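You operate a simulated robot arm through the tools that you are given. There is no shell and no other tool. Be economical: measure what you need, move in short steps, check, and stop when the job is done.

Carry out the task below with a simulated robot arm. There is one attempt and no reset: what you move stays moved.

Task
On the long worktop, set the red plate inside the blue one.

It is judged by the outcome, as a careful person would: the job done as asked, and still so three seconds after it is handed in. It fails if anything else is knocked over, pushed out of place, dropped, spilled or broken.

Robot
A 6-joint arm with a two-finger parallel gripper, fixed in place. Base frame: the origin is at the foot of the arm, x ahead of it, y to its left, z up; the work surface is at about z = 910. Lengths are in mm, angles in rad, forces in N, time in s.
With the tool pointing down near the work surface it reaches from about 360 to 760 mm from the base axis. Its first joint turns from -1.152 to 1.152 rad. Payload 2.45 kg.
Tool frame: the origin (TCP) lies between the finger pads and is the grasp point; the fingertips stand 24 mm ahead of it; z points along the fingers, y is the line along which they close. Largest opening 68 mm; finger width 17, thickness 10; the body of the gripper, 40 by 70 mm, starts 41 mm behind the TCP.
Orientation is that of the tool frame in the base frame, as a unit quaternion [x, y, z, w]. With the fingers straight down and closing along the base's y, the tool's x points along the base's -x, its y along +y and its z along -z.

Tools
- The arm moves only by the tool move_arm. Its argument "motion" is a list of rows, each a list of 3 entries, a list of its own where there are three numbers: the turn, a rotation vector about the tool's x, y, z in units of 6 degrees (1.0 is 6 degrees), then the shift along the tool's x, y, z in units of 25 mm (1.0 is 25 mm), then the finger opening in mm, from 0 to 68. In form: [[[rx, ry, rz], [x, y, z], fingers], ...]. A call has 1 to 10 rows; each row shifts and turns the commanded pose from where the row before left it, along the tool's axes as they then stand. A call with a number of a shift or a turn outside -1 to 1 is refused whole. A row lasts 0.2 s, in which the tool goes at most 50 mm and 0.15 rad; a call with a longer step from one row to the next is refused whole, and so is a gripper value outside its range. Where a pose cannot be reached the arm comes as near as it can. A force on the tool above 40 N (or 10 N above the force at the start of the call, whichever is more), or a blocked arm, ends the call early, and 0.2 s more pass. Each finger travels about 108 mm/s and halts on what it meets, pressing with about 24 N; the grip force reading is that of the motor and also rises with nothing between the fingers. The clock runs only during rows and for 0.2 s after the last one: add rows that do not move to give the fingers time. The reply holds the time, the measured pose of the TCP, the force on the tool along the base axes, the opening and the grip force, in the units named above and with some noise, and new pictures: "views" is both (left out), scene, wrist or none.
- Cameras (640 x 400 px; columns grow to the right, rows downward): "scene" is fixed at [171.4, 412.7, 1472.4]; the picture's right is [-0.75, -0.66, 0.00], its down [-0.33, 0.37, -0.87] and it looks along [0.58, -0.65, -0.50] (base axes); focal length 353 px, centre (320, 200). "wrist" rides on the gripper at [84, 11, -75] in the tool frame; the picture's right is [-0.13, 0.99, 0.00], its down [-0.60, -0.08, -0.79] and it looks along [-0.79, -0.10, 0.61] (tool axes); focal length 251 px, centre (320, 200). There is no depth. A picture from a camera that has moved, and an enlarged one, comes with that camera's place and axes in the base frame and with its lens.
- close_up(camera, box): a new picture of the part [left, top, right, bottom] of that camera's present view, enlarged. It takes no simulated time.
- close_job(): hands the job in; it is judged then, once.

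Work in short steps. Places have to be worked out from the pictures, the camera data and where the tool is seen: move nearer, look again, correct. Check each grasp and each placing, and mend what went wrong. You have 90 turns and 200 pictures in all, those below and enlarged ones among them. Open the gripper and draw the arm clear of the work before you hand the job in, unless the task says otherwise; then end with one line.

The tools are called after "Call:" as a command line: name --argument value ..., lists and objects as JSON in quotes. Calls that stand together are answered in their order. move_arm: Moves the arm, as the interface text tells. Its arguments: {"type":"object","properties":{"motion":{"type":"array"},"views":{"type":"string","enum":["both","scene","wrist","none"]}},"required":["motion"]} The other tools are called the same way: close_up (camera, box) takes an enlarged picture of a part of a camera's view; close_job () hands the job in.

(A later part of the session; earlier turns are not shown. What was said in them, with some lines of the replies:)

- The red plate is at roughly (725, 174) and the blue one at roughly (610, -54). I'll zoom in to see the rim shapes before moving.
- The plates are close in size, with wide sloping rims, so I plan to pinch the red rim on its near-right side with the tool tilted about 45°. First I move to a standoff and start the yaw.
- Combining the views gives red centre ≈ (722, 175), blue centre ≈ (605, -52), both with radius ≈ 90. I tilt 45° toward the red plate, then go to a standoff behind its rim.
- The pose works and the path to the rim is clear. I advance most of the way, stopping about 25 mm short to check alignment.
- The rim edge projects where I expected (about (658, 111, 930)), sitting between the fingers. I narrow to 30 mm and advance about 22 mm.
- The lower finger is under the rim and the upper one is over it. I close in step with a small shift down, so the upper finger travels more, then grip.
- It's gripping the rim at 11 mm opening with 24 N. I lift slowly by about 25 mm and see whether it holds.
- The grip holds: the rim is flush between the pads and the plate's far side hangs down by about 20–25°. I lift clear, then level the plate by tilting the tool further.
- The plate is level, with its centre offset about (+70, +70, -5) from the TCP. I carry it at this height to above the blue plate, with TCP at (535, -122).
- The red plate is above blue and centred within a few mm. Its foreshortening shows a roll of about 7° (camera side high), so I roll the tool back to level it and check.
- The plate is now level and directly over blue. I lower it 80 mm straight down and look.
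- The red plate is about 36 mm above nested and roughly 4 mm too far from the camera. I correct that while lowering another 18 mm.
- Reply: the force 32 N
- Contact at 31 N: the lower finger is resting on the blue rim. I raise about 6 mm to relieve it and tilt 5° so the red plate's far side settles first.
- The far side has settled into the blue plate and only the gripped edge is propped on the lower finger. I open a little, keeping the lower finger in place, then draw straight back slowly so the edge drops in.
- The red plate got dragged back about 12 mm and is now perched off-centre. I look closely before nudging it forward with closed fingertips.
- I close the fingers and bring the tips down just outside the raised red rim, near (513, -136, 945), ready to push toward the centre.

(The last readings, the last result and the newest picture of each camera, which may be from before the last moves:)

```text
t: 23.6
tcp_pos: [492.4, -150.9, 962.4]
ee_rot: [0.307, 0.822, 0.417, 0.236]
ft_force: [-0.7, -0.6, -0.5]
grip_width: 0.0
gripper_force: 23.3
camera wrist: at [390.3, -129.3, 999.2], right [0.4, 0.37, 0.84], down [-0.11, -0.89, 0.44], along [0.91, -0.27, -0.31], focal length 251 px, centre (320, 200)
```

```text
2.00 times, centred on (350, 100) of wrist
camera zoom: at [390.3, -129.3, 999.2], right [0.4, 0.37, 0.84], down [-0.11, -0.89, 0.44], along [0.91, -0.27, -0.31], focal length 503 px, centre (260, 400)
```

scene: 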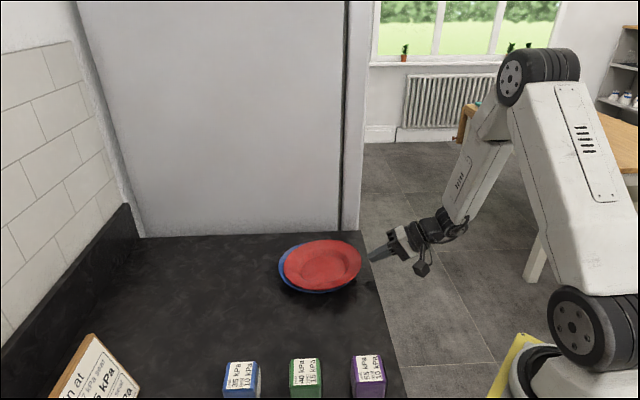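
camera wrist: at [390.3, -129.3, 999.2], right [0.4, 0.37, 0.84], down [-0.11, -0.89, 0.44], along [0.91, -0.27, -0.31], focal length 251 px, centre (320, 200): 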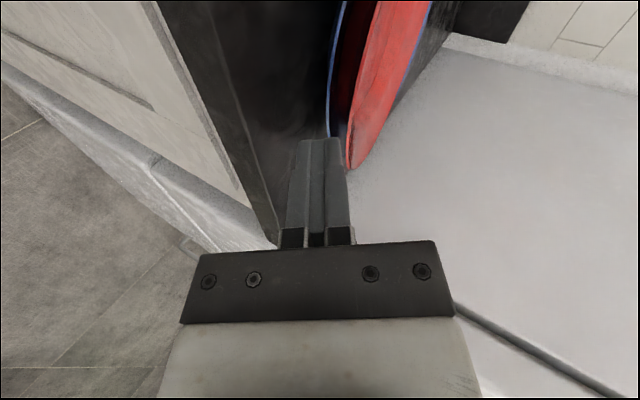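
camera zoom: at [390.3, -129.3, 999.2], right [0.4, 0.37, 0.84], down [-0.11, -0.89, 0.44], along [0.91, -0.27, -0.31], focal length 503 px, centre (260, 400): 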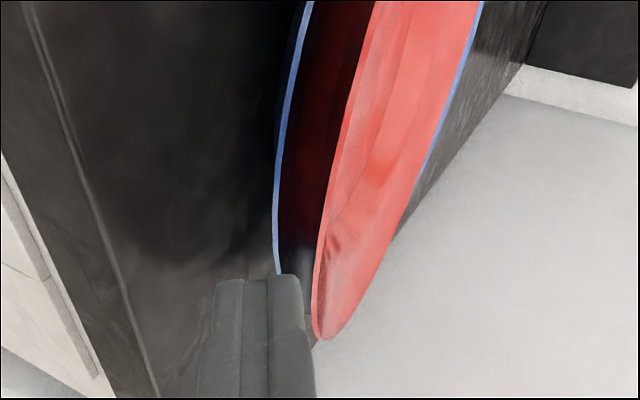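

The near edge of the red plate is raised to about z 950, and the tips are about 20 mm outside it at the right height. I push toward the centre, angling down slightly.

Call:
move_arm --motion '[[[0, 0, 0], [0, 0.109, 0.168], 0], [[0, 0, 0], [0, 0.109, 0.168], 0], [[0, 0, 0], [0, 0.109, 0.168], 0], [[0, 0, 0], [0, 0.109, 0.168], 0], [[0, 0, 0], [0.016, 0.009, 0.233], 0], [[0, 0, 0], [0.016, 0.009, 0.233], 0], [[0, 0, 0], [0, 0, 0], 0]]'

Call:
close_up --camera "scene" --box '[270, 225, 398, 305]'

Call:
close_up --camera "wrist" --box '[220, 0, 480, 200]'

```text
t: 25.2
tcp_pos: [514.6, -129.3, 954.4]
ee_rot: [0.307, 0.822, 0.417, 0.236]
ft_force: [-0.7, -1.2, 0.1]
grip_width: 0.0
gripper_force: 23.4
camera wrist: at [410.4, -107.1, 992.8], right [0.4, 0.37, 0.84], down [-0.11, -0.89, 0.44], along [0.91, -0.27, -0.31], focal length 251 px, centre (320, 200)
```

scene: 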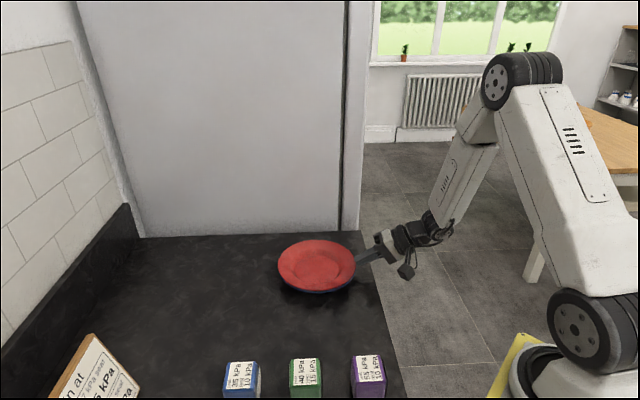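
wrist: 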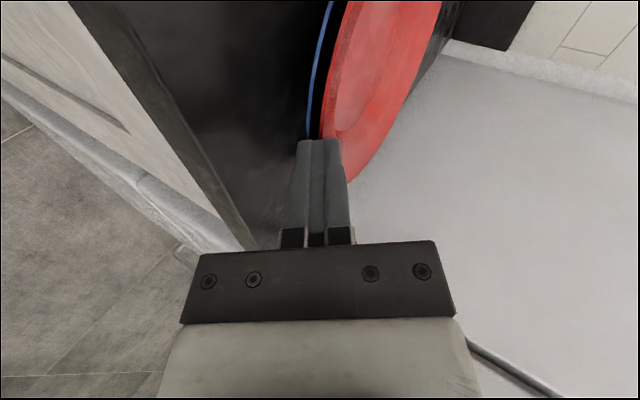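

```text
5.00 times, centred on (334, 265) of scene
camera zoom: at [171.4, 412.6, 1472.4], right [-0.75, -0.66, 0.0], down [-0.33, 0.37, -0.87], along [0.58, -0.65, -0.5], focal length 1765 px, centre (250, -125)
```

zoom: 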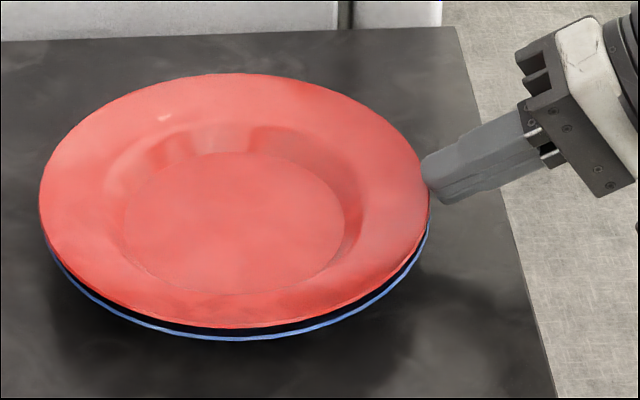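

```text
2.00 times, centred on (350, 100) of wrist
camera zoom: at [410.4, -107.1, 992.8], right [0.4, 0.37, 0.84], down [-0.11, -0.89, 0.44], along [0.91, -0.27, -0.31], focal length 503 px, centre (260, 400)
```

zoom: 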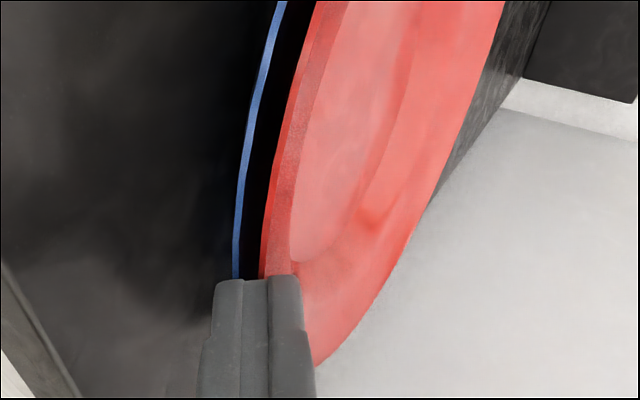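

The red plate has slid into place, with its rim nearly concentric over the blue one and an even gap. I back the arm away and check that it's resting.

Call:
move_arm --motion '[[[0, 0, 0], [0, 0, -0.4], 0], [[0, 0, 0], [0, 0, -0.8], 0], [[0, 0, 0], [0, 0.4, -1], 20], [[0, 0, 0], [0, 0.8, -1], 40], [[0, 0, 0], [0, 0.8, -1], 60], [[0, 0, 0], [0, 0.5, -0.5], 68], [[0, 0, 0], [0, 0, 0], 68]]'

Call:
close_up --camera "scene" --box '[262, 225, 374, 295]'

Call:
close_up --camera "wrist" --box '[220, 0, 480, 200]'

```text
t: 26.8
tcp_pos: [453.1, -165.5, 1069.1]
ee_rot: [0.307, 0.822, 0.418, 0.236]
ft_force: [-0.2, -0.5, -0.6]
grip_width: 67.9
gripper_force: 0.2
camera wrist: at [349.9, -143.4, 1108.1], right [0.4, 0.37, 0.84], down [-0.11, -0.89, 0.44], along [0.91, -0.27, -0.31], focal length 251 px, centre (320, 200)
```

scene: 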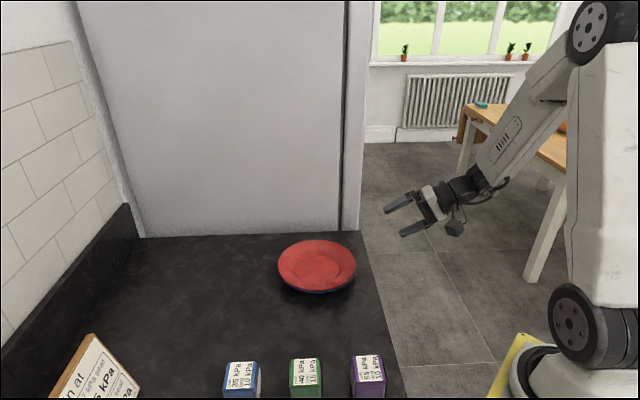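
wrist: 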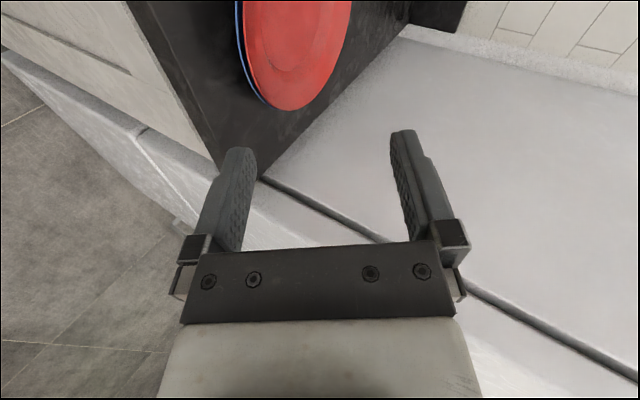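

```text
5.71 times, centred on (318, 260) of scene
camera zoom: at [171.4, 412.7, 1472.4], right [-0.75, -0.66, 0.0], down [-0.33, 0.37, -0.87], along [0.58, -0.65, -0.5], focal length 2017 px, centre (331, -143)
```

zoom: 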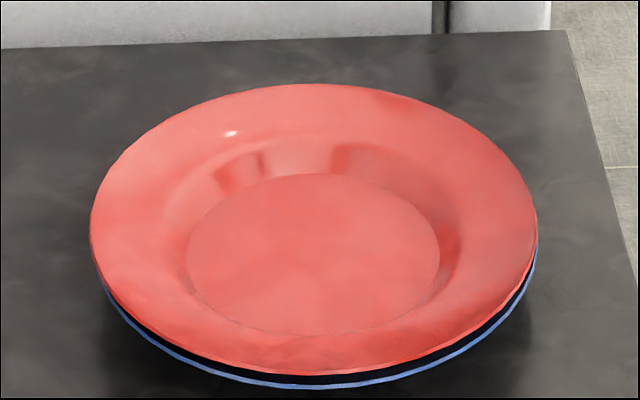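

```text
2.00 times, centred on (350, 100) of wrist
camera zoom: at [349.9, -143.4, 1108.1], right [0.4, 0.37, 0.84], down [-0.11, -0.89, 0.44], along [0.91, -0.27, -0.31], focal length 503 px, centre (260, 400)
```

zoom: 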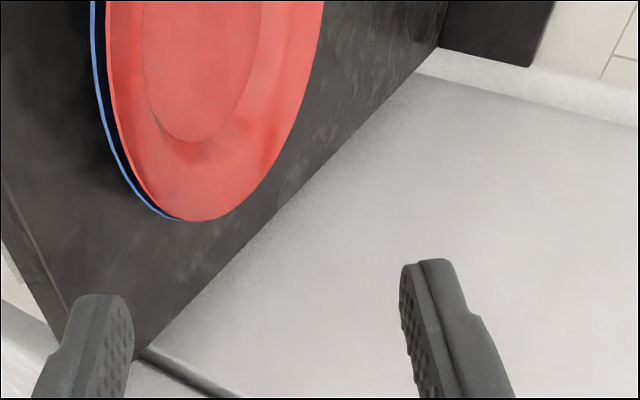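

The red plate sits level inside the blue one, the arm is clear with the gripper open, and the other items are undisturbed. I hand the job in.

Call:
close_job

```text
The job is handed in.
```

The red plate is nested inside the blue one on the worktop; it needed a small push to seat after release, and the blue plate shifted by about 8 mm in the process.
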